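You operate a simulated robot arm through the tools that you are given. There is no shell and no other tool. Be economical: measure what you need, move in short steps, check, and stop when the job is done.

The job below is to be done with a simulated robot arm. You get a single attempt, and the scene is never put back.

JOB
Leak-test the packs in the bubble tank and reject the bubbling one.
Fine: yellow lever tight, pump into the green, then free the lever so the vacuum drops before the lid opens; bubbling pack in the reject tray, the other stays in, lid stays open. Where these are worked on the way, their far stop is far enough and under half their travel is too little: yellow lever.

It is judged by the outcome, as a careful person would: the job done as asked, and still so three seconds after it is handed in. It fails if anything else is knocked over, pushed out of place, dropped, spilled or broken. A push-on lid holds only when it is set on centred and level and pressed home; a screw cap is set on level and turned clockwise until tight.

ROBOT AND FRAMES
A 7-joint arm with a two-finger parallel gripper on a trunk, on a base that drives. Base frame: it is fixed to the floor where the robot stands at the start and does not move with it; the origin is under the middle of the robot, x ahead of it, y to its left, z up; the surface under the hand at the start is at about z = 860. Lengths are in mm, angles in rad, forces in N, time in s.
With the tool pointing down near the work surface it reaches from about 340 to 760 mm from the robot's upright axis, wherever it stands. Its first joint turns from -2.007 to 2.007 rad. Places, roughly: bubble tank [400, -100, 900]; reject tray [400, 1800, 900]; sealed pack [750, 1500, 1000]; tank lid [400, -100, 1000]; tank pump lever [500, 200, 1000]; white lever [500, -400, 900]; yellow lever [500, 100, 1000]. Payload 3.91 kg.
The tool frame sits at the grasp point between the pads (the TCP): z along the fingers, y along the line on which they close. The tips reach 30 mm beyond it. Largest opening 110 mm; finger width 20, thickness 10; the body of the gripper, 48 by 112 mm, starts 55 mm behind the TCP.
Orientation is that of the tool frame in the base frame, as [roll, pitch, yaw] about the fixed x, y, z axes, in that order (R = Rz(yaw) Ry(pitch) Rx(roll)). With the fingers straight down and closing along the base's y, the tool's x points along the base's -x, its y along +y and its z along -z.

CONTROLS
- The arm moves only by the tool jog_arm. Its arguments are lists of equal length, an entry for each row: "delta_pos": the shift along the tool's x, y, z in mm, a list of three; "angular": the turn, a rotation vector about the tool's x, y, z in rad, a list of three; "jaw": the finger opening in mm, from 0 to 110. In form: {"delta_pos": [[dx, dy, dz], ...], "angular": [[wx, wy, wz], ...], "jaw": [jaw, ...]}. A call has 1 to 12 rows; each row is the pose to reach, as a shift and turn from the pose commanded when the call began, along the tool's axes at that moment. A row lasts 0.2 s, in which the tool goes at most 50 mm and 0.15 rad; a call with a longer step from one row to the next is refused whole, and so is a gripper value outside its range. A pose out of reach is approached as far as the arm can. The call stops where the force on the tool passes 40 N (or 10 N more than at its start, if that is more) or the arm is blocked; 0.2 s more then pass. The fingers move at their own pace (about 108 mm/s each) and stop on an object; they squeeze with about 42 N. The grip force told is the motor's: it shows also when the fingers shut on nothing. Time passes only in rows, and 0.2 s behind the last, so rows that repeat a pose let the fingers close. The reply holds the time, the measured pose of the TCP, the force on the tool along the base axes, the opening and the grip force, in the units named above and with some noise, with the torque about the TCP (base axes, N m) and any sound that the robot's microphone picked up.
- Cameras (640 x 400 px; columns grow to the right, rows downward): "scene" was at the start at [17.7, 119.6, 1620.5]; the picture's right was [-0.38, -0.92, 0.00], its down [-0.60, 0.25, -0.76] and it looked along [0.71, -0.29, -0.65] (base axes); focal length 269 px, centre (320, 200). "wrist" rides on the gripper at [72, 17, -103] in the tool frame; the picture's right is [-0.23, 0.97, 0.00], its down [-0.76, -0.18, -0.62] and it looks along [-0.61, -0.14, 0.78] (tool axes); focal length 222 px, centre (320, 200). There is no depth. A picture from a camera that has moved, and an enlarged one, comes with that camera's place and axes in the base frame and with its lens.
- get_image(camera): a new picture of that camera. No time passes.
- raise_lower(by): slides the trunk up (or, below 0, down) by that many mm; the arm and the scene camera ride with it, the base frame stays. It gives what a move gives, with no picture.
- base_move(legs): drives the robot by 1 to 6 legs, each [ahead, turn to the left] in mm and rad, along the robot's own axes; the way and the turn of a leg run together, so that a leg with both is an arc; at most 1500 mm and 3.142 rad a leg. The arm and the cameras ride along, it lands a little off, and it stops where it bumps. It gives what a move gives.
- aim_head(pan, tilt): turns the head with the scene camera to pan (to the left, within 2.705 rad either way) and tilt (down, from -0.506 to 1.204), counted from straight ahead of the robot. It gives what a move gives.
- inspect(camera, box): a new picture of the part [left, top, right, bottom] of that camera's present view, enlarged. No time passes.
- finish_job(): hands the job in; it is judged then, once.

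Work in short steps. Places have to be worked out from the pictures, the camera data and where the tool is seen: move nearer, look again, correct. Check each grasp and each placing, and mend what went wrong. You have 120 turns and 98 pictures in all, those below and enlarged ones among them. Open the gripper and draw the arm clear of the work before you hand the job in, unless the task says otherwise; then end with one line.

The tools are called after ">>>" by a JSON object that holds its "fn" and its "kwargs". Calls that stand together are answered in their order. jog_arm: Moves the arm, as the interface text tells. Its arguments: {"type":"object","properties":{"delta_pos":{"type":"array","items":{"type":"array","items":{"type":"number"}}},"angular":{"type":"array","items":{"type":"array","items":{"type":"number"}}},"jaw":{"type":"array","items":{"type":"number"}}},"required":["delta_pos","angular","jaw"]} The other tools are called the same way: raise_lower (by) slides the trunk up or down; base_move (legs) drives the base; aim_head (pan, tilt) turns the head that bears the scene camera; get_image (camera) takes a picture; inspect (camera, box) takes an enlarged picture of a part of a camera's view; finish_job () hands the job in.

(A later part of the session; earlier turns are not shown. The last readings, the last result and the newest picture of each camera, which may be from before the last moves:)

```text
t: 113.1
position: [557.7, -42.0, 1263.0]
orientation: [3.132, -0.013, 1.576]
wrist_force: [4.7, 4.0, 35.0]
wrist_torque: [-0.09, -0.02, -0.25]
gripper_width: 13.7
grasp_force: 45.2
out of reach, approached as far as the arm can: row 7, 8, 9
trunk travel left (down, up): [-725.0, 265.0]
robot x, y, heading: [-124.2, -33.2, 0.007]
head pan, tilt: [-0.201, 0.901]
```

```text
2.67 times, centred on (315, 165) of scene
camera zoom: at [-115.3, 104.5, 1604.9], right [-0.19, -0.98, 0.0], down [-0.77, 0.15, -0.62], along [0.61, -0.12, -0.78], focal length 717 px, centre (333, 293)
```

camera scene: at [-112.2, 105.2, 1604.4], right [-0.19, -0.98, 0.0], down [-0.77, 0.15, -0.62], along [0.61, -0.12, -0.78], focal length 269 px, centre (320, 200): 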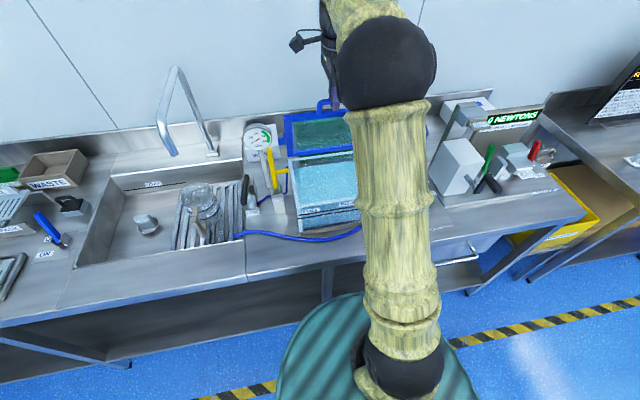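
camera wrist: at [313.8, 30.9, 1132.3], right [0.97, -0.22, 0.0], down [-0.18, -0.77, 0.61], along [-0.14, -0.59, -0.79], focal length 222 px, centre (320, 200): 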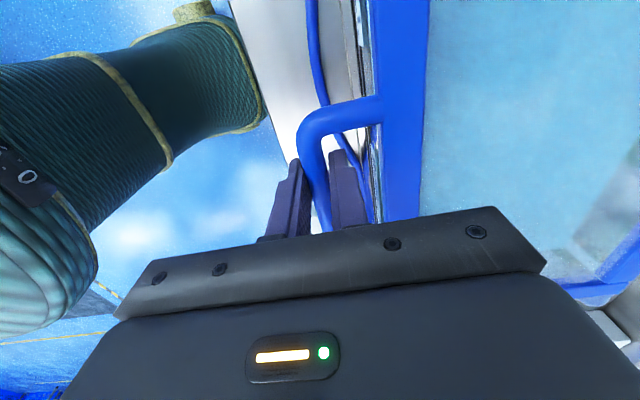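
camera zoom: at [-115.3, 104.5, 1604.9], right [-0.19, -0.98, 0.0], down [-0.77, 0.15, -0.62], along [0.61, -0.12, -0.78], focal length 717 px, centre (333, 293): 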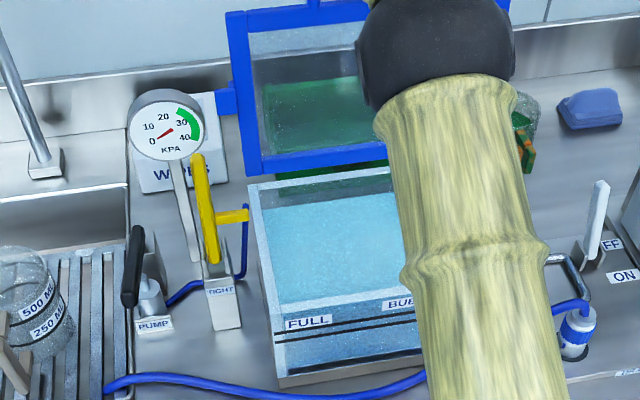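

The lid is just past vertical, but the arm is at its reach limit. I drive forward 40 mm, still holding, to lean it back further.

>>> {"fn": "base_move", "kwargs": {"legs": [[40, 0]]}}

>>> {"fn": "jog_arm", "kwargs": {"delta_pos": [[0, 0, 0], [0, 0, 0]], "angular": [[0, 0, 0], [0, 0, 0]], "jaw": [5, 5]}}

```text
t: 114.0
position: [580.1, -43.0, 1260.5]
orientation: [-3.117, -0.015, 1.575]
wrist_force: [-6.3, 2.2, 0.6]
wrist_torque: [-0.12, 0.19, -0.06]
gripper_width: 13.8
grasp_force: 45.2
trunk travel left (down, up): [-725.0, 265.0]
robot x, y, heading: [-99.4, -33.5, 0.006]
head pan, tilt: [-0.201, 0.901]
stopped in leg 1: the force on the tool passed its limit at 62 N (the readings are from after the stop); the commanded pose is now the measured one
```

```text
t: 114.6
position: [582.0, -43.0, 1259.6]
orientation: [-3.119, -0.015, 1.574]
wrist_force: [-9.2, 2.7, 0.4]
wrist_torque: [-0.25, 0.1, -0.06]
gripper_width: 13.7
grasp_force: 45.5
trunk travel left (down, up): [-725.0, 265.0]
robot x, y, heading: [-97.2, -30.7, 0.005]
head pan, tilt: [-0.201, 0.901]
```

The lid reached its stop, just past vertical. I release it and rise straight up, then look into the tank.

>>> {"fn": "jog_arm", "kwargs": {"delta_pos": [[0, 0, 0], [0, 0, 0], [0, 0, -35], [0, 0, -75], [0, -45, -90], [0, -90, -90], [0, -135, -90], [0, -180, -80], [0, -220, -60]], "angular": [[0, 0, 0], [0, 0, 0], [0, 0, 0], [0, 0, 0], [0, 0, 0], [0, 0, 0], [0, 0, 0], [0, 0, 0], [0, 0, 0]], "jaw": [30, 45, 45, 45, 45, 45, 45, 45, 45]}}

>>> {"fn": "get_image", "kwargs": {"camera": "wrist"}}

>>> {"fn": "inspect", "kwargs": {"camera": "scene", "box": [250, 70, 430, 240]}}

```text
t: 116.6
position: [364.9, -43.0, 1324.6]
orientation: [-3.121, -0.014, 1.575]
wrist_force: [0.4, -0.4, 0.7]
wrist_torque: [-0.03, 0.03, -0.01]
gripper_width: 45.0
grasp_force: 0.0
out of reach, approached as far as the arm can: row 3, 4, 5
trunk travel left (down, up): [-725.0, 265.0]
robot x, y, heading: [-95.5, -34.4, 0.001]
head pan, tilt: [-0.201, 0.901]
```

```text
25 pictures are left
camera wrist: at [383.8, 27.3, 1430.8], right [0.97, -0.22, -0.03], down [-0.16, -0.77, 0.61], along [-0.16, -0.59, -0.79], focal length 222 px, centre (320, 200)
```

wrist: 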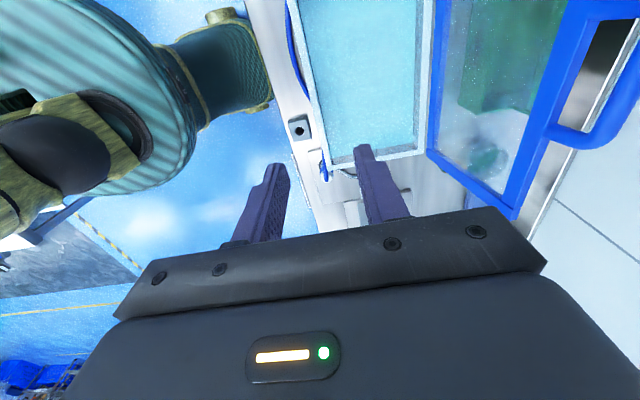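

```text
2.35 times, centred on (340, 155) of scene
camera zoom: at [-83.6, 103.7, 1604.5], right [-0.2, -0.98, 0.0], down [-0.77, 0.15, -0.62], along [0.61, -0.12, -0.78], focal length 633 px, centre (273, 306)
```

zoom: 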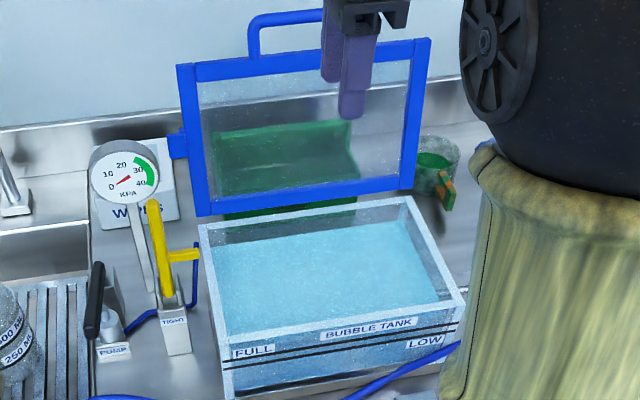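

The tank is definitely empty: clear water and no packs. So the packs to be tested are elsewhere — the silver pack at about (771,1418,885) and perhaps a second item at about (775,1586,885). I drive there for a close look.

>>> {"fn": "base_move", "kwargs": {"legs": [[-130, 0], [0, 1.6], [1500, 0], [0, -1.6]]}}

>>> {"fn": "aim_head", "kwargs": {"pan": 0.0, "tilt": 0.6}}

```text
t: 137.6
position: [190.4, 1480.0, 1325.1]
orientation: [-3.118, -0.017, 1.597]
wrist_force: [0.8, -0.7, -0.1]
wrist_torque: [0.03, 0.03, -0.02]
gripper_width: 45.1
grasp_force: 0.0
trunk travel left (down, up): [-725.0, 265.0]
robot x, y, heading: [-270.7, 1481.4, 0.026]
head pan, tilt: [-0.201, 0.901]
```

```text
t: 138.4
position: [190.8, 1480.0, 1324.0]
orientation: [-3.118, -0.016, 1.595]
wrist_force: [0.0, -0.1, 0.0]
wrist_torque: [0.01, 0.0, 0.03]
gripper_width: 44.9
grasp_force: 0.1
trunk travel left (down, up): [-725.0, 265.0]
robot x, y, heading: [-273.7, 1479.5, 0.03]
head pan, tilt: [0.0, 0.6]
```

>>> {"fn": "base_move", "kwargs": {"legs": [[340, -0.03]]}}

>>> {"fn": "aim_head", "kwargs": {"pan": 0.0, "tilt": 0.75}}

>>> {"fn": "get_image", "kwargs": {"camera": "scene"}}

>>> {"fn": "get_image", "kwargs": {"camera": "wrist"}}

```text
t: 140.9
position: [532.9, 1473.6, 1324.5]
orientation: [-3.116, -0.015, 1.57]
wrist_force: [-0.3, 0.1, 0.9]
wrist_torque: [0.02, 0.01, -0.05]
gripper_width: 44.9
grasp_force: 0.0
trunk travel left (down, up): [-725.0, 265.0]
robot x, y, heading: [74.5, 1485.8, -0.0]
head pan, tilt: [0.0, 0.6]
```

```text
t: 141.6
position: [534.3, 1473.6, 1324.5]
orientation: [-3.116, -0.017, 1.571]
wrist_force: [0.0, 0.0, 0.2]
wrist_torque: [0.01, 0.02, 0.02]
gripper_width: 44.9
grasp_force: 0.2
trunk travel left (down, up): [-725.0, 265.0]
robot x, y, heading: [70.9, 1483.9, 0.002]
head pan, tilt: [0.0, 0.75]
```

```text
23 pictures are left
camera scene: at [92.8, 1637.4, 1616.5], right [0.0, -1.0, 0.0], down [-0.68, 0.0, -0.73], along [0.73, 0.0, -0.68], focal length 269 px, centre (320, 200)
```

scene: 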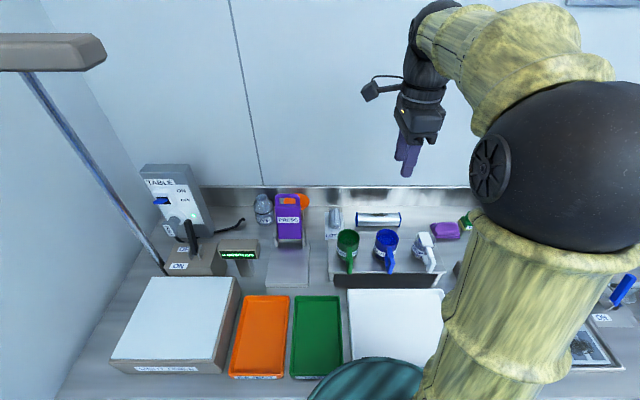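

```text
22 pictures are left
camera wrist: at [551.6, 1544.6, 1430.6], right [0.97, -0.23, -0.03], down [-0.16, -0.77, 0.61], along [-0.16, -0.59, -0.79], focal length 222 px, centre (320, 200)
```

wrist: 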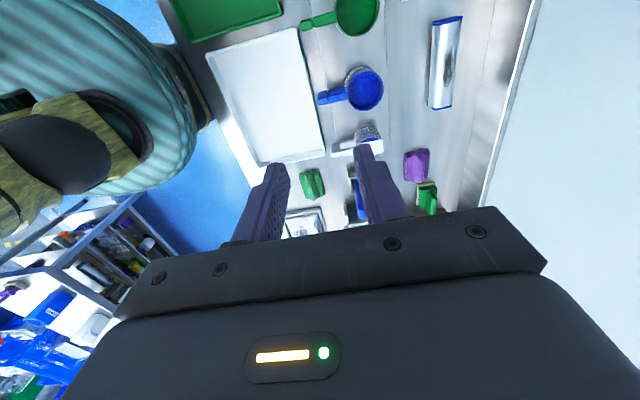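

>>> {"fn": "inspect", "kwargs": {"camera": "scene", "box": [250, 185, 480, 280]}}

>>> {"fn": "inspect", "kwargs": {"camera": "wrist", "box": [390, 0, 510, 130]}}

>>> {"fn": "inspect", "kwargs": {"camera": "scene", "box": [310, 195, 420, 250]}}

```text
2.78 times, centred on (365, 232) of scene
camera zoom: at [92.8, 1637.4, 1616.5], right [0.0, -1.0, 0.0], down [-0.68, 0.0, -0.73], along [0.73, 0.0, -0.68], focal length 749 px, centre (195, 110)
```

zoom: 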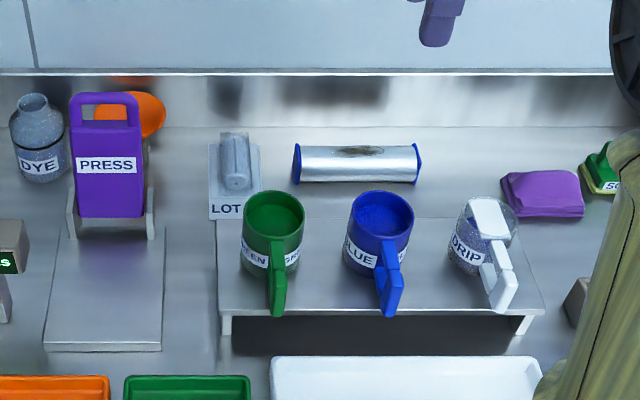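

```text
3.08 times, centred on (450, 65) of wrist
camera zoom: at [551.6, 1544.6, 1430.6], right [0.97, -0.23, -0.03], down [-0.16, -0.77, 0.61], along [-0.16, -0.59, -0.79], focal length 684 px, centre (-80, 615)
```

zoom: 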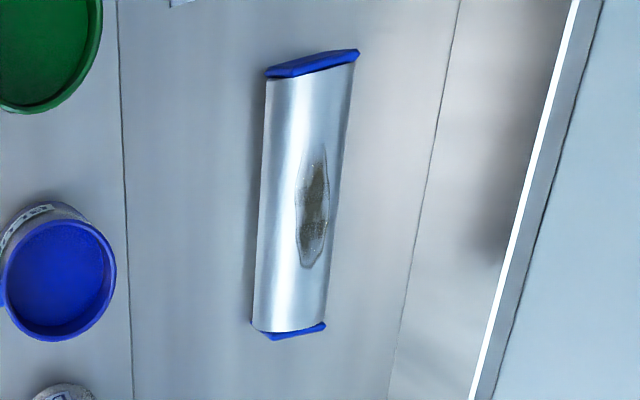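

```text
5.82 times, centred on (365, 222) of scene
camera zoom: at [92.8, 1637.4, 1616.5], right [0.0, -1.0, 0.0], down [-0.68, 0.0, -0.73], along [0.73, 0.0, -0.68], focal length 1565 px, centre (58, 69)
```

zoom: 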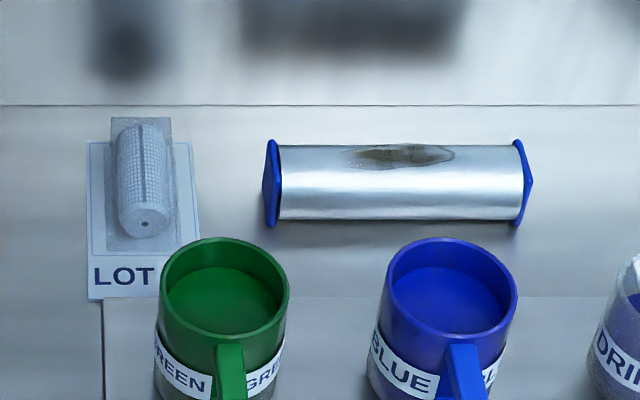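

There's a "LOT" pad with a small clear pack at about (770,1583) — that's the sealed pack (or a stack of them). I turn the gripper back and look closer.

>>> {"fn": "jog_arm", "kwargs": {"delta_pos": [[9, 5, 14], [18, 11, 28], [27, 16, 42], [36, 22, 56], [45, 27, 70], [54, 33, 84], [63, 38, 98], [72, 44, 112], [81, 49, 126], [90, 55, 140], [100, 60, 154], [110, 66, 164]], "angular": [[0, 0, -0.14], [0, 0, -0.28], [0, 0, -0.42], [0, 0, -0.56], [0, 0, -0.7], [0, 0, -0.84], [0, 0, -0.98], [0, 0, -1.12], [0, 0, -1.26], [0, 0, -1.4], [0, 0, -1.5], [0, 0, -1.57]], "jaw": [60, 80, 100, 110, 110, 110, 110, 110, 110, 110, 110, 110]}}

>>> {"fn": "get_image", "kwargs": {"camera": "wrist"}}

```text
t: 144.2
position: [594.9, 1589.1, 1158.8]
orientation: [3.127, -0.025, -3.14]
wrist_force: [-0.7, 0.9, 0.6]
wrist_torque: [0.02, -0.03, -0.01]
gripper_width: 109.9
grasp_force: 0.1
trunk travel left (down, up): [-725.0, 265.0]
robot x, y, heading: [69.1, 1484.6, 0.0]
head pan, tilt: [0.0, 0.75]
```

```text
18 pictures are left
camera wrist: at [524.5, 1604.2, 1265.9], right [0.23, 0.97, 0.01], down [0.78, -0.19, 0.6], along [0.59, -0.13, -0.8], focal length 222 px, centre (320, 200)
```

wrist: 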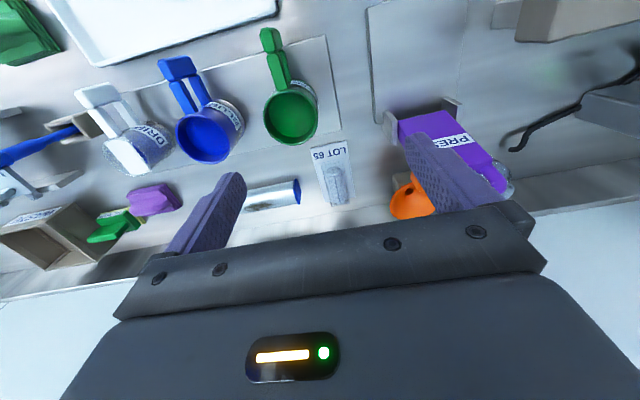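

>>> {"fn": "inspect", "kwargs": {"camera": "wrist", "box": [290, 130, 380, 215]}}

```text
4.71 times, centred on (335, 172) of wrist
camera zoom: at [524.5, 1604.2, 1265.9], right [0.23, 0.97, 0.01], down [0.78, -0.19, 0.6], along [0.59, -0.13, -0.8], focal length 1045 px, centre (249, 329)
```

zoom: 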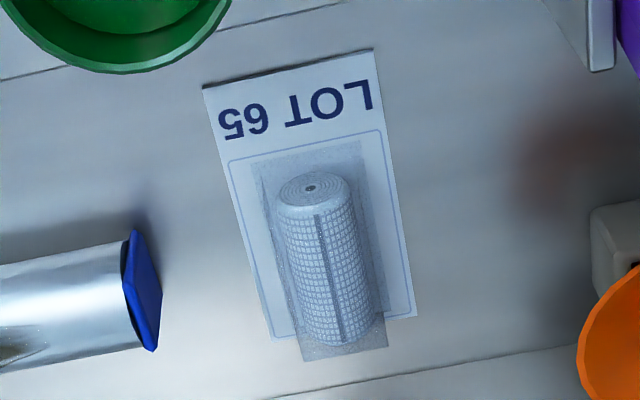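

Only one pack is here (a roll in a pouch, LOT 65), so it doesn't match "the packs in the tank". I return to the open tank and look straight down into the water from close by.

>>> {"fn": "jog_arm", "kwargs": {"delta_pos": [[30, 0, -40], [60, 0, -80], [90, -20, -115], [120, -40, -150], [140, -60, -180]], "angular": [[0, 0, 0], [0, 0, 0], [0, 0, 0], [0, 0, 0], [0, 0, 0]], "jaw": [60, 20, 0, 0, 0]}}

>>> {"fn": "base_move", "kwargs": {"legs": [[-340, 0], [0, -1.57], [1500, 0], [0, 1.6]]}}

```text
refused: row 3 steps farther than a row can; nothing moved
```

```text
t: 166.3
position: [200.6, 139.9, 1158.8]
orientation: [3.124, -0.025, -3.116]
wrist_force: [0.1, 0.0, 0.3]
wrist_torque: [-0.02, 0.01, -0.02]
gripper_width: 110.0
grasp_force: 0.0
trunk travel left (down, up): [-725.0, 265.0]
robot x, y, heading: [-325.0, 23.2, 0.021]
head pan, tilt: [0.0, 0.75]
```

The jog was refused, but the drive went fine. I drive forward, then bring the camera over the open tank.

>>> {"fn": "base_move", "kwargs": {"legs": [[150, -0.021]]}}

>>> {"fn": "jog_arm", "kwargs": {"delta_pos": [[0, -40, -5], [0, -80, -10], [0, -120, -15], [0, -160, -20], [0, -195, -20]], "angular": [[0, 0, 0], [0, 0, 0], [0, 0, 0], [0, 0, 0], [0, 0, 0]], "jaw": [110, 110, 110, 110, 110]}}

>>> {"fn": "get_image", "kwargs": {"camera": "wrist"}}

```text
t: 167.8
position: [354.5, 132.2, 1158.5]
orientation: [3.126, -0.025, -3.135]
wrist_force: [0.9, -0.8, -0.4]
wrist_torque: [0.02, 0.01, 0.0]
gripper_width: 109.9
grasp_force: 0.0
trunk travel left (down, up): [-725.0, 265.0]
robot x, y, heading: [-169.3, 26.3, 0.004]
head pan, tilt: [0.0, 0.75]
```

```text
t: 169.0
position: [356.3, -60.5, 1174.5]
orientation: [3.124, -0.025, -3.134]
wrist_force: [-0.1, 0.0, -0.1]
wrist_torque: [-0.03, 0.01, 0.01]
gripper_width: 110.0
grasp_force: 0.1
trunk travel left (down, up): [-725.0, 265.0]
robot x, y, heading: [-171.1, 27.9, 0.009]
head pan, tilt: [0.0, 0.75]
```

```text
16 pictures are left
camera wrist: at [286.1, -45.7, 1281.7], right [0.22, 0.98, 0.01], down [0.78, -0.18, 0.6], along [0.59, -0.12, -0.8], focal length 222 px, centre (320, 200)
```

wrist: 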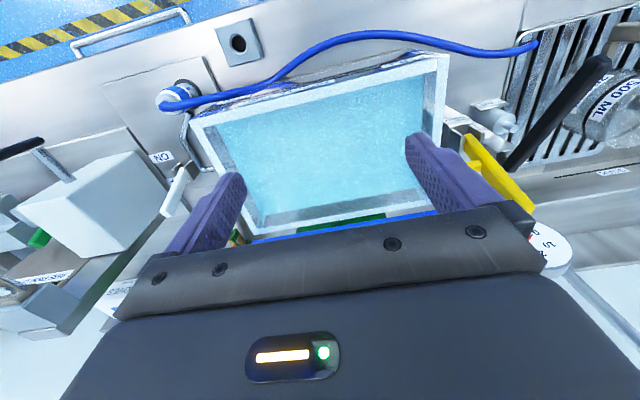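

>>> {"fn": "inspect", "kwargs": {"camera": "wrist", "box": [190, 55, 450, 230]}}

```text
2.29 times, centred on (320, 142) of wrist
camera zoom: at [286.1, -45.7, 1281.7], right [0.22, 0.98, 0.01], down [0.78, -0.18, 0.6], along [0.59, -0.12, -0.8], focal length 508 px, centre (320, 331)
```

zoom: 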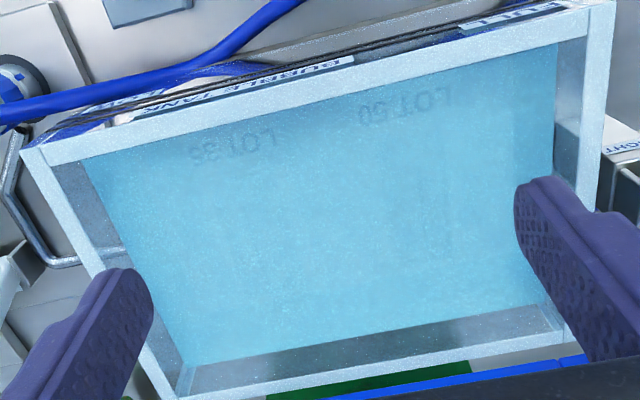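

The two packs are in the tank after all: faint "LOT 38" (right, y≈-131) and "LOT 50" (left, y≈0) on the bottom. I need to close the lid and repeat the test while watching closely. First I raise the arm and turn the gripper for the lid handle.

>>> {"fn": "jog_arm", "kwargs": {"delta_pos": [[0, 1, -15], [0, 3, -30], [0, 4, -45], [0, 6, -60], [0, 8, -75], [0, 9, -90], [0, 11, -105], [0, 12, -120], [0, 14, -130], [0, 15, -140], [0, 16, -150], [0, 17, -155]], "angular": [[0, 0, 0.14], [0, 0, 0.28], [0, 0, 0.42], [0, 0, 0.56], [0, 0, 0.7], [0, 0, 0.84], [0, 0, 0.98], [0, 0, 1.12], [0, 0, 1.26], [0, 0, 1.4], [0, 0, 1.5], [0, 0, 1.56]], "jaw": [100, 80, 60, 45, 45, 45, 45, 45, 45, 45, 45, 45]}}

>>> {"fn": "base_move", "kwargs": {"legs": [[110, 0]]}}

```text
t: 171.6
position: [359.0, -49.3, 1332.3]
orientation: [-3.118, -0.016, 1.587]
wrist_force: [0.0, 0.1, -0.4]
wrist_torque: [-0.01, 0.02, -0.02]
gripper_width: 44.9
grasp_force: 0.0
trunk travel left (down, up): [-725.0, 265.0]
robot x, y, heading: [-170.0, 25.8, 0.004]
head pan, tilt: [0.0, 0.75]
```

```text
t: 172.9
position: [471.5, -44.4, 1329.8]
orientation: [-3.118, -0.017, 1.593]
wrist_force: [1.0, 0.0, -0.8]
wrist_torque: [-0.02, 0.05, -0.02]
gripper_width: 45.1
grasp_force: 0.0
trunk travel left (down, up): [-725.0, 265.0]
robot x, y, heading: [-61.0, 27.5, 0.014]
head pan, tilt: [0.0, 0.75]
```

Positioned; move over the handle and descend to grip.

>>> {"fn": "jog_arm", "kwargs": {"delta_pos": [[0, 40, 0], [0, 80, 0], [0, 109, 0], [0, 109, 30], [0, 109, 55], [0, 109, 68], [0, 109, 68], [0, 109, 68], [0, 109, 68]], "angular": [[0, 0, 0], [0, 0, 0], [0, 0, 0], [0, 0, 0], [0, 0, 0], [0, 0, 0], [0, 0, 0], [0, 0, 0], [0, 0, 0]], "jaw": [50, 50, 50, 50, 50, 50, 30, 5, 5]}}

```text
t: 174.9
position: [578.0, -42.6, 1261.9]
orientation: [-3.117, -0.017, 1.591]
wrist_force: [1.7, 1.0, -1.4]
wrist_torque: [0.08, -0.03, -0.9]
gripper_width: 13.8
grasp_force: 45.3
out of reach, approached as far as the arm can: row 3
trunk travel left (down, up): [-725.0, 265.0]
robot x, y, heading: [-58.1, 26.8, 0.008]
head pan, tilt: [0.0, 0.75]
```

Gripped. I swing the lid down along its arc (hinge ≈(538,1022), R≈243), first to 40°.

>>> {"fn": "jog_arm", "kwargs": {"delta_pos": [[0, -19, -2], [0, -40, -3], [0, -61, -2], [0, -82, 1], [0, -103, 5.5], [0, -123, 12], [0, -143, 20], [0, -161.5, 30], [0, -179.4, 41], [0, -196, 54], [0, -212, 68], [0, -226, 84]], "angular": [[0, 0, 0], [0, 0, 0], [0, 0, 0], [0, 0, 0], [0, 0, 0], [0, 0, 0], [0, 0, 0], [0, 0, 0], [0, 0, 0], [0, 0, 0], [0, 0, 0], [0, 0, 0]], "jaw": [5, 5, 5, 5, 5, 5, 5, 5, 5, 5, 5, 5]}}

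```text
t: 177.5
position: [353.2, -43.2, 1179.5]
orientation: [-3.117, -0.017, 1.594]
wrist_force: [15.6, 10.0, -11.8]
wrist_torque: [1.13, -0.24, -0.92]
gripper_width: 14.1
grasp_force: 45.0
trunk travel left (down, up): [-725.0, 265.0]
robot x, y, heading: [-59.1, 24.5, 0.011]
head pan, tilt: [0.0, 0.75]
```

Continue down to closed.

>>> {"fn": "jog_arm", "kwargs": {"delta_pos": [[0, -13, 17], [0, -24, 35], [0, -34, 53.5], [0, -42, 73], [0, -48, 93], [0, -52, 114], [0, -54, 135], [0, -54, 146], [0, -54, 153]], "angular": [[0, 0, 0], [0, 0, 0], [0, 0, 0], [0, 0, 0], [0, 0, 0], [0, 0, 0], [0, 0, 0], [0, 0, 0], [0, 0, 0]], "jaw": [5, 5, 5, 5, 5, 5, 5, 5, 5]}}

```text
t: 179.5
position: [298.4, -43.8, 1031.1]
orientation: [-3.132, -0.011, 1.593]
wrist_force: [10.6, 7.3, 2.0]
wrist_torque: [0.04, -0.34, -0.88]
gripper_width: 13.9
grasp_force: 45.1
trunk travel left (down, up): [-725.0, 265.0]
robot x, y, heading: [-62.4, 23.7, 0.009]
head pan, tilt: [0.0, 0.75]
stopped in row 9: the force on the tool passed its limit at 41 N (the readings are from after the stop); the commanded pose is now the measured one
```

The lid is closed (stopped on contact). I release, rise, and turn the gripper back for the yellow lever.

>>> {"fn": "jog_arm", "kwargs": {"delta_pos": [[0, 0, 0], [0, 0, 0], [0, 0, -40], [0, 0, -80], [0, 0, -120], [0, 0, -155]], "angular": [[0, 0, 0], [0, 0, 0], [0, 0, 0], [0, 0, 0], [0, 0, 0], [0, 0, 0]], "jaw": [30, 45, 45, 45, 45, 45]}}

>>> {"fn": "jog_arm", "kwargs": {"delta_pos": [[15, 15, 0], [30, 31, 0], [45, 47, 0], [60, 62, 0], [75, 78, 0], [90, 93, 0], [105, 109, 0], [120, 125, 0], [135, 140, 0], [150, 156, 0], [165, 172, 0], [172, 190, 0]], "angular": [[0, 0, -0.14], [0, 0, -0.28], [0, 0, -0.42], [0, 0, -0.56], [0, 0, -0.7], [0, 0, -0.84], [0, 0, -0.98], [0, 0, -1.12], [0, 0, -1.26], [0, 0, -1.4], [0, 0, -1.5], [0, 0, -1.59]], "jaw": [45, 45, 45, 45, 45, 45, 45, 45, 45, 45, 45, 45]}}

>>> {"fn": "get_image", "kwargs": {"camera": "wrist"}}

```text
t: 180.9
position: [296.2, -47.4, 1187.9]
orientation: [-3.126, -0.014, 1.593]
wrist_force: [0.1, 0.6, 0.0]
wrist_torque: [-0.01, -0.01, -0.01]
gripper_width: 44.9
grasp_force: 0.1
trunk travel left (down, up): [-725.0, 265.0]
robot x, y, heading: [-61.0, 26.6, 0.013]
head pan, tilt: [0.0, 0.75]
```

```text
t: 183.5
position: [485.3, 129.5, 1186.5]
orientation: [3.126, -0.014, -3.098]
wrist_force: [0.4, 0.1, 0.8]
wrist_torque: [0.02, -0.01, 0.03]
gripper_width: 44.9
grasp_force: 0.0
trunk travel left (down, up): [-725.0, 265.0]
robot x, y, heading: [-59.2, 26.1, 0.008]
head pan, tilt: [0.0, 0.75]
```

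```text
14 pictures are left
camera wrist: at [412.9, 143.1, 1292.8], right [0.18, 0.98, 0.01], down [0.78, -0.15, 0.61], along [0.6, -0.1, -0.79], focal length 222 px, centre (320, 200)
```

wrist: 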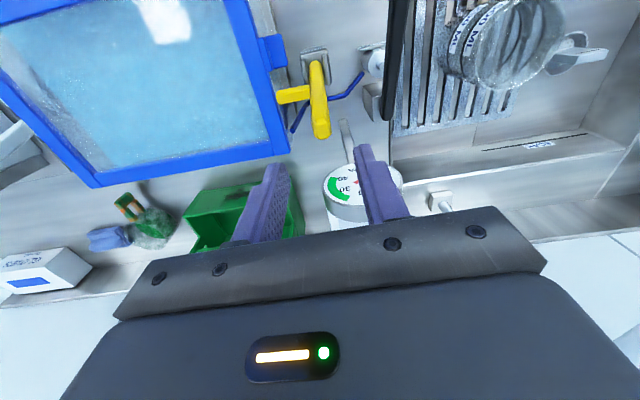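

The lid is closed. I grip the yellow lever top.

>>> {"fn": "jog_arm", "kwargs": {"delta_pos": [[-3, 2, 35], [-7, 3, 70], [-7, 3, 95], [-7, 3, 105], [-7, 3, 105], [-7, 3, 105], [-7, 3, 105]], "angular": [[0, 0, 0.02], [0, 0, 0.043], [0, 0, 0.043], [0, 0, 0.043], [0, 0, 0.043], [0, 0, 0.043], [0, 0, 0.043]], "jaw": [50, 50, 50, 50, 30, 5, 5]}}

```text
t: 185.1
position: [489.1, 134.2, 1080.6]
orientation: [3.131, -0.018, -3.141]
wrist_force: [0.1, -0.9, 0.5]
wrist_torque: [-2.25, -0.08, 0.34]
gripper_width: 16.0
grasp_force: 44.9
trunk travel left (down, up): [-725.0, 265.0]
robot x, y, heading: [-56.4, 28.0, 0.01]
head pan, tilt: [0.0, 0.75]
```

Gripped; pull it to TIGHT along the arc.

>>> {"fn": "jog_arm", "kwargs": {"delta_pos": [[8, 0, -3], [16.4, 0, -5.5], [26, 0, -7.3], [35.3, 0, -8], [45, 0, -8], [54.5, 0, -7], [64, 0, -5.5], [73.3, 0, -3], [82, 0, 0], [91, 0, 4], [99.5, 0, 8.5], [107.5, 0, 14]], "angular": [[0, 0, 0], [0, 0, 0], [0, 0, 0], [0, 0, 0], [0, 0, 0], [0, 0, 0], [0, 0, 0], [0, 0, 0], [0, 0, 0], [0, 0, 0], [0, 0, 0], [0, 0, 0]], "jaw": [5, 5, 5, 5, 5, 5, 5, 5, 5, 5, 5, 5]}}

>>> {"fn": "jog_arm", "kwargs": {"delta_pos": [[5, 0, 4], [10, 0, 9], [14, 0, 13], [17, 0, 17]], "angular": [[0, 0, 0], [0, 0, 0], [0, 0, 0], [0, 0, 0]], "jaw": [5, 5, 5, 5]}}

```text
t: 187.7
position: [381.6, 135.0, 1068.9]
orientation: [3.127, -0.013, 3.138]
wrist_force: [9.6, -11.0, 7.1]
wrist_torque: [-1.46, -1.34, -0.01]
gripper_width: 15.8
grasp_force: 45.1
trunk travel left (down, up): [-725.0, 265.0]
robot x, y, heading: [-60.3, 26.0, 0.012]
head pan, tilt: [0.0, 0.75]
```

```text
t: 188.7
position: [365.1, 134.4, 1053.8]
orientation: [3.125, -0.011, 3.14]
wrist_force: [13.6, -6.1, 27.1]
wrist_torque: [-1.24, -0.6, -0.06]
gripper_width: 16.1
grasp_force: 44.7
trunk travel left (down, up): [-725.0, 265.0]
robot x, y, heading: [-61.8, 26.4, 0.006]
head pan, tilt: [0.0, 0.75]
```

Lever is tight at its stop. I release and move to the pump handle grip.

>>> {"fn": "jog_arm", "kwargs": {"delta_pos": [[0, 0, 0], [0, 0, -45], [0, 0, -90], [-14, 45, -90], [-27, 89, -90], [-27, 89, -50], [-27, 89, -5], [-27, 89, 30], [-27, 89, 30], [-27, 89, 30], [-27, 89, 30]], "angular": [[0, 0, 0], [0, 0, 0], [0, 0, 0], [0, 0, 0], [0, 0, 0], [0, 0, 0], [0, 0, 0], [0, 0, 0], [0, 0, 0], [0, 0, 0], [0, 0, 0]], "jaw": [50, 50, 50, 50, 50, 50, 50, 50, 30, 5, 5]}}

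```text
t: 191.1
position: [390.2, 223.8, 1027.3]
orientation: [3.127, -0.014, 3.138]
wrist_force: [-0.4, -10.8, -0.3]
wrist_torque: [-0.78, 0.0, -0.38]
gripper_width: 15.7
grasp_force: 45.2
trunk travel left (down, up): [-725.0, 265.0]
robot x, y, heading: [-62.1, 27.2, 0.008]
head pan, tilt: [0.0, 0.75]
```

Pump handle gripped. Three full strokes.

>>> {"fn": "jog_arm", "kwargs": {"delta_pos": [[5, 0, 14], [9, 0, 27], [13, 0, 41], [16, 0, 55], [17, 0, 69], [17, 0, 73], [16, 0, 58], [14, 0, 43], [10, 0, 28], [5, 0, 14], [0, 0, 0]], "angular": [[0, 0, 0], [0, 0, 0], [0, 0, 0], [0, 0, 0], [0, 0, 0], [0, 0, 0], [0, 0, 0], [0, 0, 0], [0, 0, 0], [0, 0, 0], [0, 0, 0]], "jaw": [5, 5, 5, 5, 5, 5, 5, 5, 5, 5, 5]}}

>>> {"fn": "jog_arm", "kwargs": {"delta_pos": [[5, 0, 14], [9, 0, 27], [13, 0, 41], [16, 0, 55], [17, 0, 69], [17, 0, 73], [16, 0, 58], [14, 0, 43], [10, 0, 28], [5, 0, 14], [0, 0, 0]], "angular": [[0, 0, 0], [0, 0, 0], [0, 0, 0], [0, 0, 0], [0, 0, 0], [0, 0, 0], [0, 0, 0], [0, 0, 0], [0, 0, 0], [0, 0, 0], [0, 0, 0]], "jaw": [5, 5, 5, 5, 5, 5, 5, 5, 5, 5, 5]}}

>>> {"fn": "jog_arm", "kwargs": {"delta_pos": [[5, 0, 14], [9, 0, 27], [13, 0, 41], [16, 0, 55], [17, 0, 69], [17, 0, 73], [16, 0, 58], [14, 0, 43], [10, 0, 28], [5, 0, 14], [0, 0, 0]], "angular": [[0, 0, 0], [0, 0, 0], [0, 0, 0], [0, 0, 0], [0, 0, 0], [0, 0, 0], [0, 0, 0], [0, 0, 0], [0, 0, 0], [0, 0, 0], [0, 0, 0]], "jaw": [5, 5, 5, 5, 5, 5, 5, 5, 5, 5, 5]}}

>>> {"fn": "aim_head", "kwargs": {"pan": -0.1, "tilt": 0.8}}

>>> {"fn": "inspect", "kwargs": {"camera": "scene", "box": [180, 80, 440, 290]}}

```text
t: 193.5
position: [388.4, 224.1, 1022.4]
orientation: [3.128, -0.019, 3.139]
wrist_force: [-4.5, -11.7, -10.0]
wrist_torque: [-0.71, 1.43, -0.47]
gripper_width: 16.0
grasp_force: 44.6
trunk travel left (down, up): [-725.0, 265.0]
robot x, y, heading: [-59.4, 29.6, 0.014]
head pan, tilt: [0.0, 0.75]
```

```text
t: 195.9
position: [390.6, 223.6, 1025.1]
orientation: [3.128, -0.012, 3.141]
wrist_force: [-6.4, -3.2, -7.9]
wrist_torque: [-0.68, 1.41, -0.48]
gripper_width: 15.6
grasp_force: 44.9
trunk travel left (down, up): [-725.0, 265.0]
robot x, y, heading: [-58.1, 28.8, 0.013]
head pan, tilt: [0.0, 0.75]
```

```text
t: 198.3
position: [389.6, 223.8, 1022.5]
orientation: [3.127, -0.017, 3.14]
wrist_force: [-6.0, -3.4, -6.7]
wrist_torque: [-0.58, 1.28, -0.42]
gripper_width: 15.8
grasp_force: 45.0
trunk travel left (down, up): [-725.0, 265.0]
robot x, y, heading: [-62.1, 23.5, 0.013]
head pan, tilt: [0.0, 0.75]
```

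```text
t: 199.0
position: [389.1, 223.7, 1024.2]
orientation: [3.127, -0.017, 3.139]
wrist_force: [-6.1, -2.8, -7.1]
wrist_torque: [-0.64, 1.34, -0.47]
gripper_width: 16.0
grasp_force: 45.0
trunk travel left (down, up): [-725.0, 265.0]
robot x, y, heading: [-58.2, 26.6, 0.013]
head pan, tilt: [-0.099, 0.799]
```

```text
1.90 times, centred on (310, 185) of scene
camera zoom: at [-41.3, 171.1, 1612.5], right [-0.09, -1.0, 0.0], down [-0.71, 0.06, -0.7], along [0.69, -0.06, -0.72], focal length 512 px, centre (339, 229)
```

zoom: 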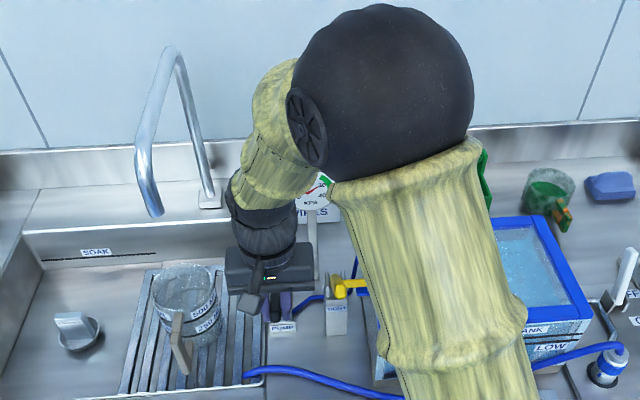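

The needle has risen. I release and move the camera to the spot above the tank where the LOT texts were visible.

>>> {"fn": "jog_arm", "kwargs": {"delta_pos": [[0, 0, 0], [0, 0, -45], [0, 0, -90], [0, 0, -135], [5, -45, -150], [10, -90, -150], [15, -135, -150], [20, -180, -150], [25, -225, -150], [28, -265, -150], [30, -284, -150]], "angular": [[0, 0, 0], [0, 0, 0], [0, 0, 0], [0, 0, 0], [0, 0, 0], [0, 0, 0], [0, 0, 0], [0, 0, 0], [0, 0, 0], [0, 0, 0], [0, 0, 0]], "jaw": [50, 50, 50, 50, 60, 70, 80, 100, 110, 110, 110]}}

>>> {"fn": "inspect", "kwargs": {"camera": "wrist", "box": [190, 45, 450, 230]}}

```text
t: 201.4
position: [363.1, -61.6, 1169.4]
orientation: [3.127, -0.014, 3.14]
wrist_force: [-0.5, 0.3, 0.1]
wrist_torque: [-0.01, -0.02, -0.03]
gripper_width: 110.0
grasp_force: 0.1
trunk travel left (down, up): [-725.0, 265.0]
robot x, y, heading: [-58.7, 24.8, 0.008]
head pan, tilt: [-0.099, 0.799]
```

```text
2.16 times, centred on (320, 138) of wrist
camera zoom: at [290.0, -46.7, 1275.8], right [0.23, 0.97, 0.01], down [0.77, -0.19, 0.61], along [0.6, -0.13, -0.79], focal length 480 px, centre (320, 335)
```

zoom: 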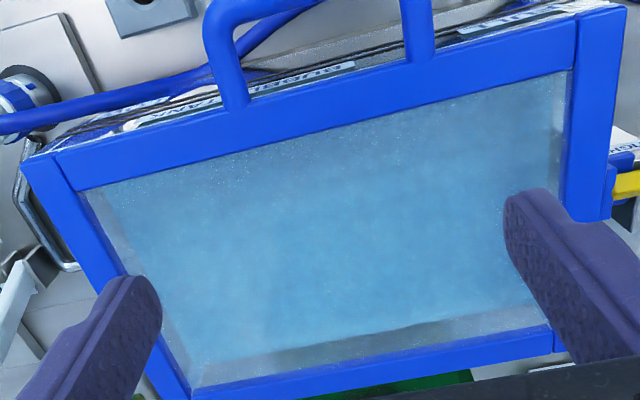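

I zoom in strongly on each half.

>>> {"fn": "inspect", "kwargs": {"camera": "wrist", "box": [240, 110, 340, 205]}}

>>> {"fn": "inspect", "kwargs": {"camera": "wrist", "box": [320, 85, 420, 180]}}

```text
4.21 times, centred on (290, 158) of wrist
camera zoom: at [290.0, -46.7, 1275.8], right [0.23, 0.97, 0.01], down [0.77, -0.19, 0.61], along [0.6, -0.13, -0.79], focal length 935 px, centre (446, 379)
```

zoom: 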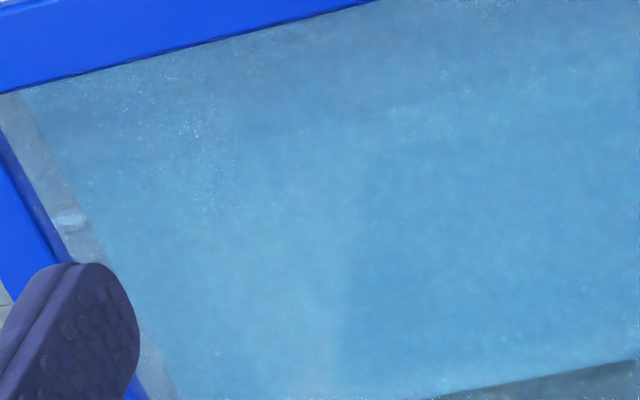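

```text
4.21 times, centred on (370, 132) of wrist
camera zoom: at [290.0, -46.7, 1275.8], right [0.23, 0.97, 0.01], down [0.77, -0.19, 0.61], along [0.6, -0.13, -0.79], focal length 935 px, centre (110, 484)
```

zoom: 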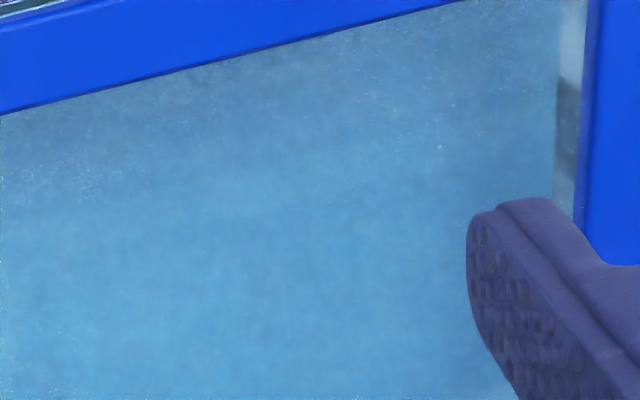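

A speck cluster shows near LOT 38, but it's faint. I go lower, just above the lid, for a finer view.

>>> {"fn": "jog_arm", "kwargs": {"delta_pos": [[-15, -5, 30], [-30, -10, 60], [-40, -10, 80], [-40, -10, 88]], "angular": [[0, 0, 0], [0, 0, 0], [0, 0, 0], [0, 0, 0]], "jaw": [110, 110, 110, 110]}}

>>> {"fn": "inspect", "kwargs": {"camera": "wrist", "box": [190, 40, 440, 190]}}

```text
t: 202.4
position: [402.4, -69.6, 1080.0]
orientation: [3.128, -0.015, 3.138]
wrist_force: [0.7, -1.3, -0.3]
wrist_torque: [-0.01, 0.0, 0.0]
gripper_width: 109.8
grasp_force: 0.1
trunk travel left (down, up): [-725.0, 265.0]
robot x, y, heading: [-56.8, 26.6, 0.013]
head pan, tilt: [-0.099, 0.799]
```

```text
2.56 times, centred on (315, 115) of wrist
camera zoom: at [330.1, -52.9, 1186.4], right [0.23, 0.97, 0.01], down [0.77, -0.19, 0.61], along [0.59, -0.13, -0.79], focal length 569 px, centre (333, 418)
```

zoom: 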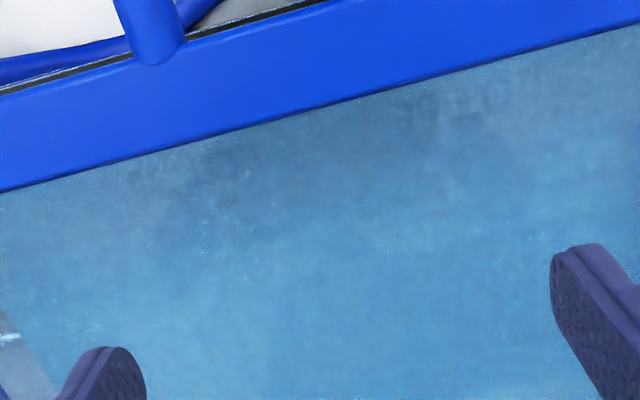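

Disturbance is visible over LOT 38 (left in view). Comparing both areas at higher zoom.

>>> {"fn": "inspect", "kwargs": {"camera": "wrist", "box": [225, 90, 325, 152]}}

>>> {"fn": "inspect", "kwargs": {"camera": "wrist", "box": [325, 68, 425, 130]}}

```text
6.40 times, centred on (275, 121) of wrist
camera zoom: at [330.1, -52.9, 1186.4], right [0.23, 0.97, 0.01], down [0.77, -0.19, 0.61], along [0.59, -0.13, -0.79], focal length 1422 px, centre (608, 706)
```

zoom: 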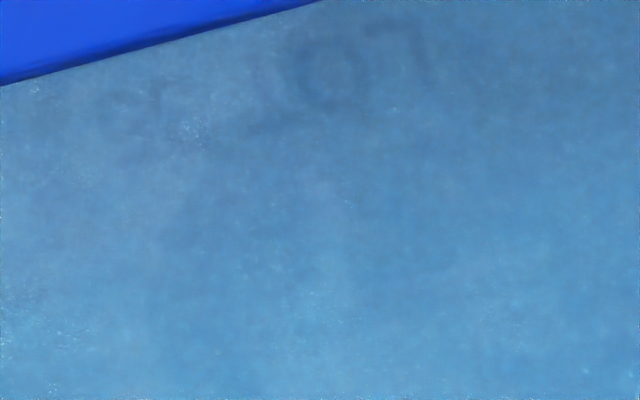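

```text
6.40 times, centred on (375, 99) of wrist
camera zoom: at [330.1, -52.9, 1186.4], right [0.23, 0.97, 0.01], down [0.77, -0.19, 0.61], along [0.59, -0.13, -0.79], focal length 1422 px, centre (-32, 846)
```

zoom: 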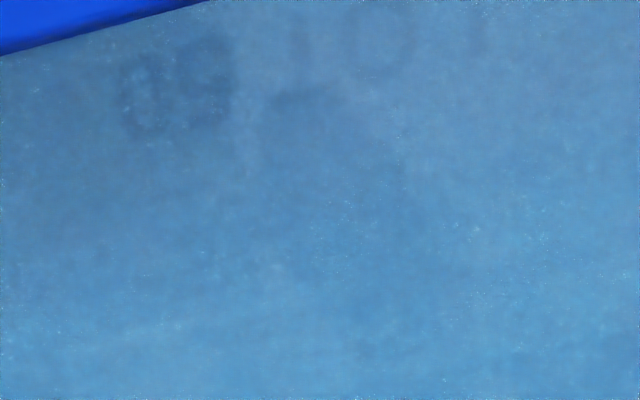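

Distinct bubble-like marks appear over LOT 38 and hardly any over LOT 50. One more frame, a moment later, will show if they move.

>>> {"fn": "jog_arm", "kwargs": {"delta_pos": [[0, 0, 0], [0, 0, 0]], "angular": [[0, 0, 0], [0, 0, 0]], "jaw": [110, 110]}}

>>> {"fn": "inspect", "kwargs": {"camera": "wrist", "box": [205, 85, 365, 185]}}

```text
t: 203.0
position: [402.2, -68.8, 1080.8]
orientation: [3.13, -0.014, 3.141]
wrist_force: [-1.3, 0.3, 0.1]
wrist_torque: [0.02, -0.02, 0.0]
gripper_width: 110.0
grasp_force: 0.0
trunk travel left (down, up): [-725.0, 265.0]
robot x, y, heading: [-60.0, 27.4, 0.016]
head pan, tilt: [-0.099, 0.799]
```

```text
4.00 times, centred on (285, 135) of wrist
camera zoom: at [330.2, -52.9, 1186.6], right [0.23, 0.97, 0.01], down [0.77, -0.19, 0.61], along [0.6, -0.13, -0.79], focal length 888 px, centre (460, 460)
```

zoom: 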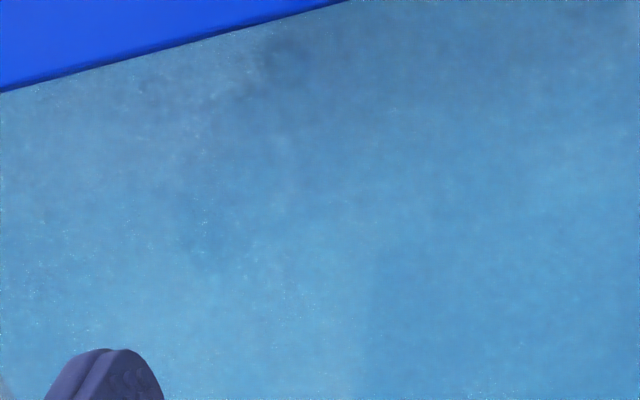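

The marks shift between frames, so LOT 38 is the bubbling pack. Now I free the lever: go up and over to it and grip at its tip.

>>> {"fn": "jog_arm", "kwargs": {"delta_pos": [[0, 0, -40], [5, 30, -70], [12, 75, -75], [20, 120, -75], [28, 165, -75], [35, 203, -75], [35, 203, -40], [35, 203, 0], [35, 203, 25], [35, 203, 25], [35, 203, 25], [35, 203, 25]], "angular": [[0, 0, 0], [0, 0, 0], [0, 0, 0], [0, 0, 0], [0, 0, 0], [0, 0, 0], [0, 0, 0], [0, 0, 0], [0, 0, 0], [0, 0, 0], [0, 0, 0], [0, 0, 0]], "jaw": [80, 50, 50, 50, 50, 50, 50, 50, 50, 30, 5, 5]}}

```text
t: 205.6
position: [364.8, 134.1, 1057.6]
orientation: [3.128, -0.014, 3.14]
wrist_force: [-0.5, 9.3, 1.1]
wrist_torque: [-1.19, -0.04, 0.1]
gripper_width: 16.0
grasp_force: 44.8
trunk travel left (down, up): [-725.0, 265.0]
robot x, y, heading: [-55.7, 28.6, 0.011]
head pan, tilt: [-0.099, 0.799]
```

Gripped; swing it back to free, then release and rise.

>>> {"fn": "jog_arm", "kwargs": {"delta_pos": [[-6, 0, -6], [-12.4, 0, -11.4], [-25.5, 0, -20.3], [-39.7, 0, -27], [-54.7, 0, -31.5], [-70.2, 0, -34], [-85.9, 0, -34.5], [-101.6, 0, -33], [-113, 0, -30.5], [-120.6, 0, -28], [-128, 0, -25]], "angular": [[0, 0, 0], [0, 0, 0], [0, 0, 0], [0, 0, 0], [0, 0, 0], [0, 0, 0], [0, 0, 0], [0, 0, 0], [0, 0, 0], [0, 0, 0], [0, 0, 0]], "jaw": [5, 5, 5, 5, 5, 5, 5, 5, 5, 5, 5]}}

>>> {"fn": "jog_arm", "kwargs": {"delta_pos": [[0, 0, 0], [0, 0, 0], [0, 0, -40], [20, 0, -80], [50, 0, -110]], "angular": [[0, 0, 0], [0, 0, 0], [0, 0, 0], [0, 0, 0], [0, 0, 0]], "jaw": [45, 45, 45, 45, 45]}}

>>> {"fn": "get_image", "kwargs": {"camera": "wrist"}}

```text
t: 208.0
position: [491.5, 132.9, 1086.9]
orientation: [3.129, -0.008, 3.14]
wrist_force: [-4.4, 13.2, 37.5]
wrist_torque: [-1.9, 1.81, -0.13]
gripper_width: 16.1
grasp_force: 45.0
trunk travel left (down, up): [-725.0, 265.0]
robot x, y, heading: [-59.6, 30.3, 0.012]
head pan, tilt: [-0.099, 0.799]
```

```text
t: 209.2
position: [441.4, 132.6, 1193.7]
orientation: [3.127, -0.013, 3.141]
wrist_force: [0.1, -0.4, -0.2]
wrist_torque: [-0.01, -0.01, 0.03]
gripper_width: 45.0
grasp_force: 0.0
trunk travel left (down, up): [-725.0, 265.0]
robot x, y, heading: [-60.8, 27.8, 0.011]
head pan, tilt: [-0.099, 0.799]
```

```text
5 pictures are left
camera wrist: at [369.1, 148.4, 1300.3], right [0.23, 0.97, 0.01], down [0.77, -0.19, 0.61], along [0.6, -0.13, -0.79], focal length 222 px, centre (320, 200)
```

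wrist: 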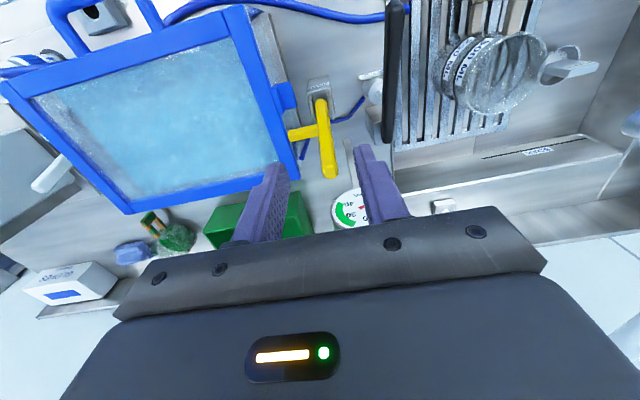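

Lever is back to free; the vacuum is venting. I turn the gripper and go over the lid handle again.

>>> {"fn": "jog_arm", "kwargs": {"delta_pos": [[12, -15, 0], [24, -30, 0], [36, -44, 0], [48, -59, 0], [60, -73, 0], [72, -88, 0], [84, -102, 0], [96, -117, 0], [108, -131, 0], [120, -146, 0], [132, -161, 0], [143, -175, 0]], "angular": [[0, 0, 0.14], [0, 0, 0.28], [0, 0, 0.42], [0, 0, 0.56], [0, 0, 0.7], [0, 0, 0.84], [0, 0, 0.98], [0, 0, 1.12], [0, 0, 1.26], [0, 0, 1.4], [0, 0, 1.5], [0, 0, 1.57]], "jaw": [45, 45, 45, 45, 45, 45, 45, 45, 45, 45, 45, 45]}}

>>> {"fn": "jog_arm", "kwargs": {"delta_pos": [[0, 0, 45], [0, 0, 90], [0, 0, 130], [0, 0, 155], [0, 0, 166], [0, 0, 166], [0, 0, 166], [0, 0, 166]], "angular": [[0, 0, 0], [0, 0, 0], [0, 0, 0], [0, 0, 0], [0, 0, 0], [0, 0, 0], [0, 0, 0], [0, 0, 0]], "jaw": [45, 45, 45, 45, 45, 25, 5, 5]}}

```text
t: 211.8
position: [302.6, -44.9, 1191.4]
orientation: [-3.128, -0.014, 1.569]
wrist_force: [-0.3, -0.3, -0.8]
wrist_torque: [0.02, 0.02, 0.03]
gripper_width: 45.0
grasp_force: 0.2
trunk travel left (down, up): [-725.0, 265.0]
robot x, y, heading: [-60.9, 26.7, 0.014]
head pan, tilt: [-0.099, 0.799]
```

```text
t: 213.6
position: [298.4, -40.4, 1025.2]
orientation: [-3.125, -0.016, 1.567]
wrist_force: [-11.2, 2.7, -1.4]
wrist_torque: [-0.21, -0.05, -0.58]
gripper_width: 13.6
grasp_force: 45.0
trunk travel left (down, up): [-725.0, 265.0]
robot x, y, heading: [-59.3, 23.9, 0.013]
head pan, tilt: [-0.099, 0.799]
```

Gripped on the handle. Lift the lid to 60°.

>>> {"fn": "jog_arm", "kwargs": {"delta_pos": [[0, 1, -21], [0, 3.7, -42], [0, 8, -62], [0, 14.5, -82], [0, 22, -102], [0, 32, -120.5], [0, 43, -138], [0, 56, -155], [0, 70, -170.5], [0, 86, -184.6], [0, 103, -197.5], [0, 120.5, -208.7]], "angular": [[0, 0, 0], [0, 0, 0], [0, 0, 0], [0, 0, 0], [0, 0, 0], [0, 0, 0], [0, 0, 0], [0, 0, 0], [0, 0, 0], [0, 0, 0], [0, 0, 0], [0, 0, 0]], "jaw": [5, 5, 5, 5, 5, 5, 5, 5, 5, 5, 5, 5]}}

```text
t: 215.9
position: [393.1, -42.5, 1216.5]
orientation: [-3.132, -0.016, 1.57]
wrist_force: [-13.6, 8.9, 18.6]
wrist_torque: [0.72, 0.09, -0.36]
gripper_width: 13.8
grasp_force: 45.8
trunk travel left (down, up): [-725.0, 265.0]
robot x, y, heading: [-61.0, 28.5, 0.009]
head pan, tilt: [-0.099, 0.799]
stopped in row 11: the force on the tool passed its limit at 41 N (the readings are from after the stop); the commanded pose is now the measured one
```

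A slight radial mismatch stopped it at 52°. I continue with the larger-radius arc that worked before.

>>> {"fn": "jog_arm", "kwargs": {"delta_pos": [[0, 7, -6], [0, 15, -11.5], [0, 29.5, -20.5], [0, 48.5, -30.5], [0, 68, -38.5], [0, 88.6, -45], [0, 109.5, -49.5], [0, 130.6, -52], [0, 152, -52], [0, 172, -50], [0, 186, -47]], "angular": [[0, 0, 0], [0, 0, 0], [0, 0, 0], [0, 0, 0], [0, 0, 0], [0, 0, 0], [0, 0, 0], [0, 0, 0], [0, 0, 0], [0, 0, 0], [0, 0, 0]], "jaw": [5, 5, 5, 5, 5, 5, 5, 5, 5, 5, 5]}}

```text
t: 218.3
position: [581.4, -44.4, 1261.3]
orientation: [-3.127, -0.014, 1.57]
wrist_force: [-17.7, 10.7, 1.6]
wrist_torque: [-0.29, -0.06, 0.26]
gripper_width: 13.6
grasp_force: 45.7
trunk travel left (down, up): [-725.0, 265.0]
robot x, y, heading: [-60.6, 29.2, 0.017]
head pan, tilt: [-0.099, 0.799]
```

Lid is at its open stop. Release, rise and draw back.

>>> {"fn": "jog_arm", "kwargs": {"delta_pos": [[0, 0, 0], [0, 0, 0], [0, 0, -35], [0, 0, -70], [0, -45, -80], [0, -90, -80], [0, -135, -70], [0, -175, -50], [0, -205, -20]], "angular": [[0, 0, 0], [0, 0, 0], [0, 0, 0], [0, 0, 0], [0, 0, 0], [0, 0, 0], [0, 0, 0], [0, 0, 0], [0, 0, 0]], "jaw": [30, 45, 45, 45, 45, 45, 45, 45, 45]}}

>>> {"fn": "jog_arm", "kwargs": {"delta_pos": [[-7, 0, 8], [-14, 0, 16], [-21, 0, 24], [-28, 0, 32], [-35, 0, 40], [-42, 0, 48], [-49, 0, 56], [-56, 0, 64], [-63, 0, 72], [-70, 0, 80], [-78, 0, 90], [-86, 0, 100]], "angular": [[0, 0, -0.14], [0, 0, -0.28], [0, 0, -0.42], [0, 0, -0.56], [0, 0, -0.7], [0, 0, -0.84], [0, 0, -0.98], [0, 0, -1.12], [0, 0, -1.26], [0, 0, -1.4], [0, 0, -1.5], [0, 0, -1.57]], "jaw": [60, 80, 100, 110, 110, 110, 110, 110, 110, 110, 110, 110]}}

>>> {"fn": "inspect", "kwargs": {"camera": "wrist", "box": [220, 30, 480, 200]}}

```text
t: 220.3
position: [377.6, -46.0, 1283.2]
orientation: [-3.13, -0.013, 1.571]
wrist_force: [0.2, -0.2, 0.6]
wrist_torque: [0.01, -0.02, 0.01]
gripper_width: 45.1
grasp_force: 0.1
out of reach, approached as far as the arm can: row 4
trunk travel left (down, up): [-725.0, 265.0]
robot x, y, heading: [-63.7, 31.7, 0.013]
head pan, tilt: [-0.099, 0.799]
```

```text
t: 222.9
position: [378.0, -132.3, 1180.3]
orientation: [3.128, -0.013, -3.141]
wrist_force: [0.6, -0.3, -0.1]
wrist_torque: [0.0, -0.03, 0.01]
gripper_width: 109.8
grasp_force: 0.0
trunk travel left (down, up): [-725.0, 265.0]
robot x, y, heading: [-58.1, 27.6, 0.011]
head pan, tilt: [-0.099, 0.799]
```

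```text
2.35 times, centred on (350, 115) of wrist
camera zoom: at [305.8, -116.4, 1286.4], right [0.23, 0.97, 0.01], down [0.77, -0.19, 0.61], along [0.6, -0.13, -0.79], focal length 523 px, centre (249, 400)
```

zoom: 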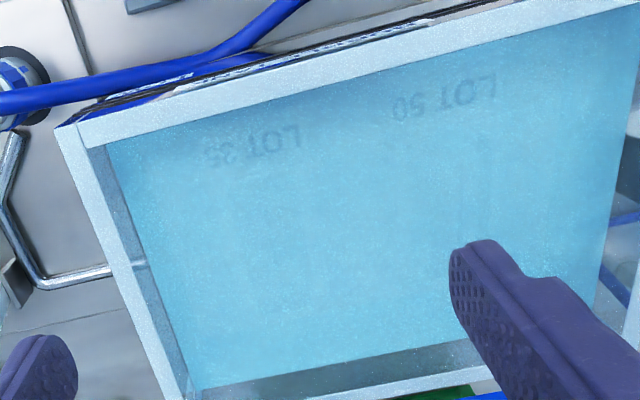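

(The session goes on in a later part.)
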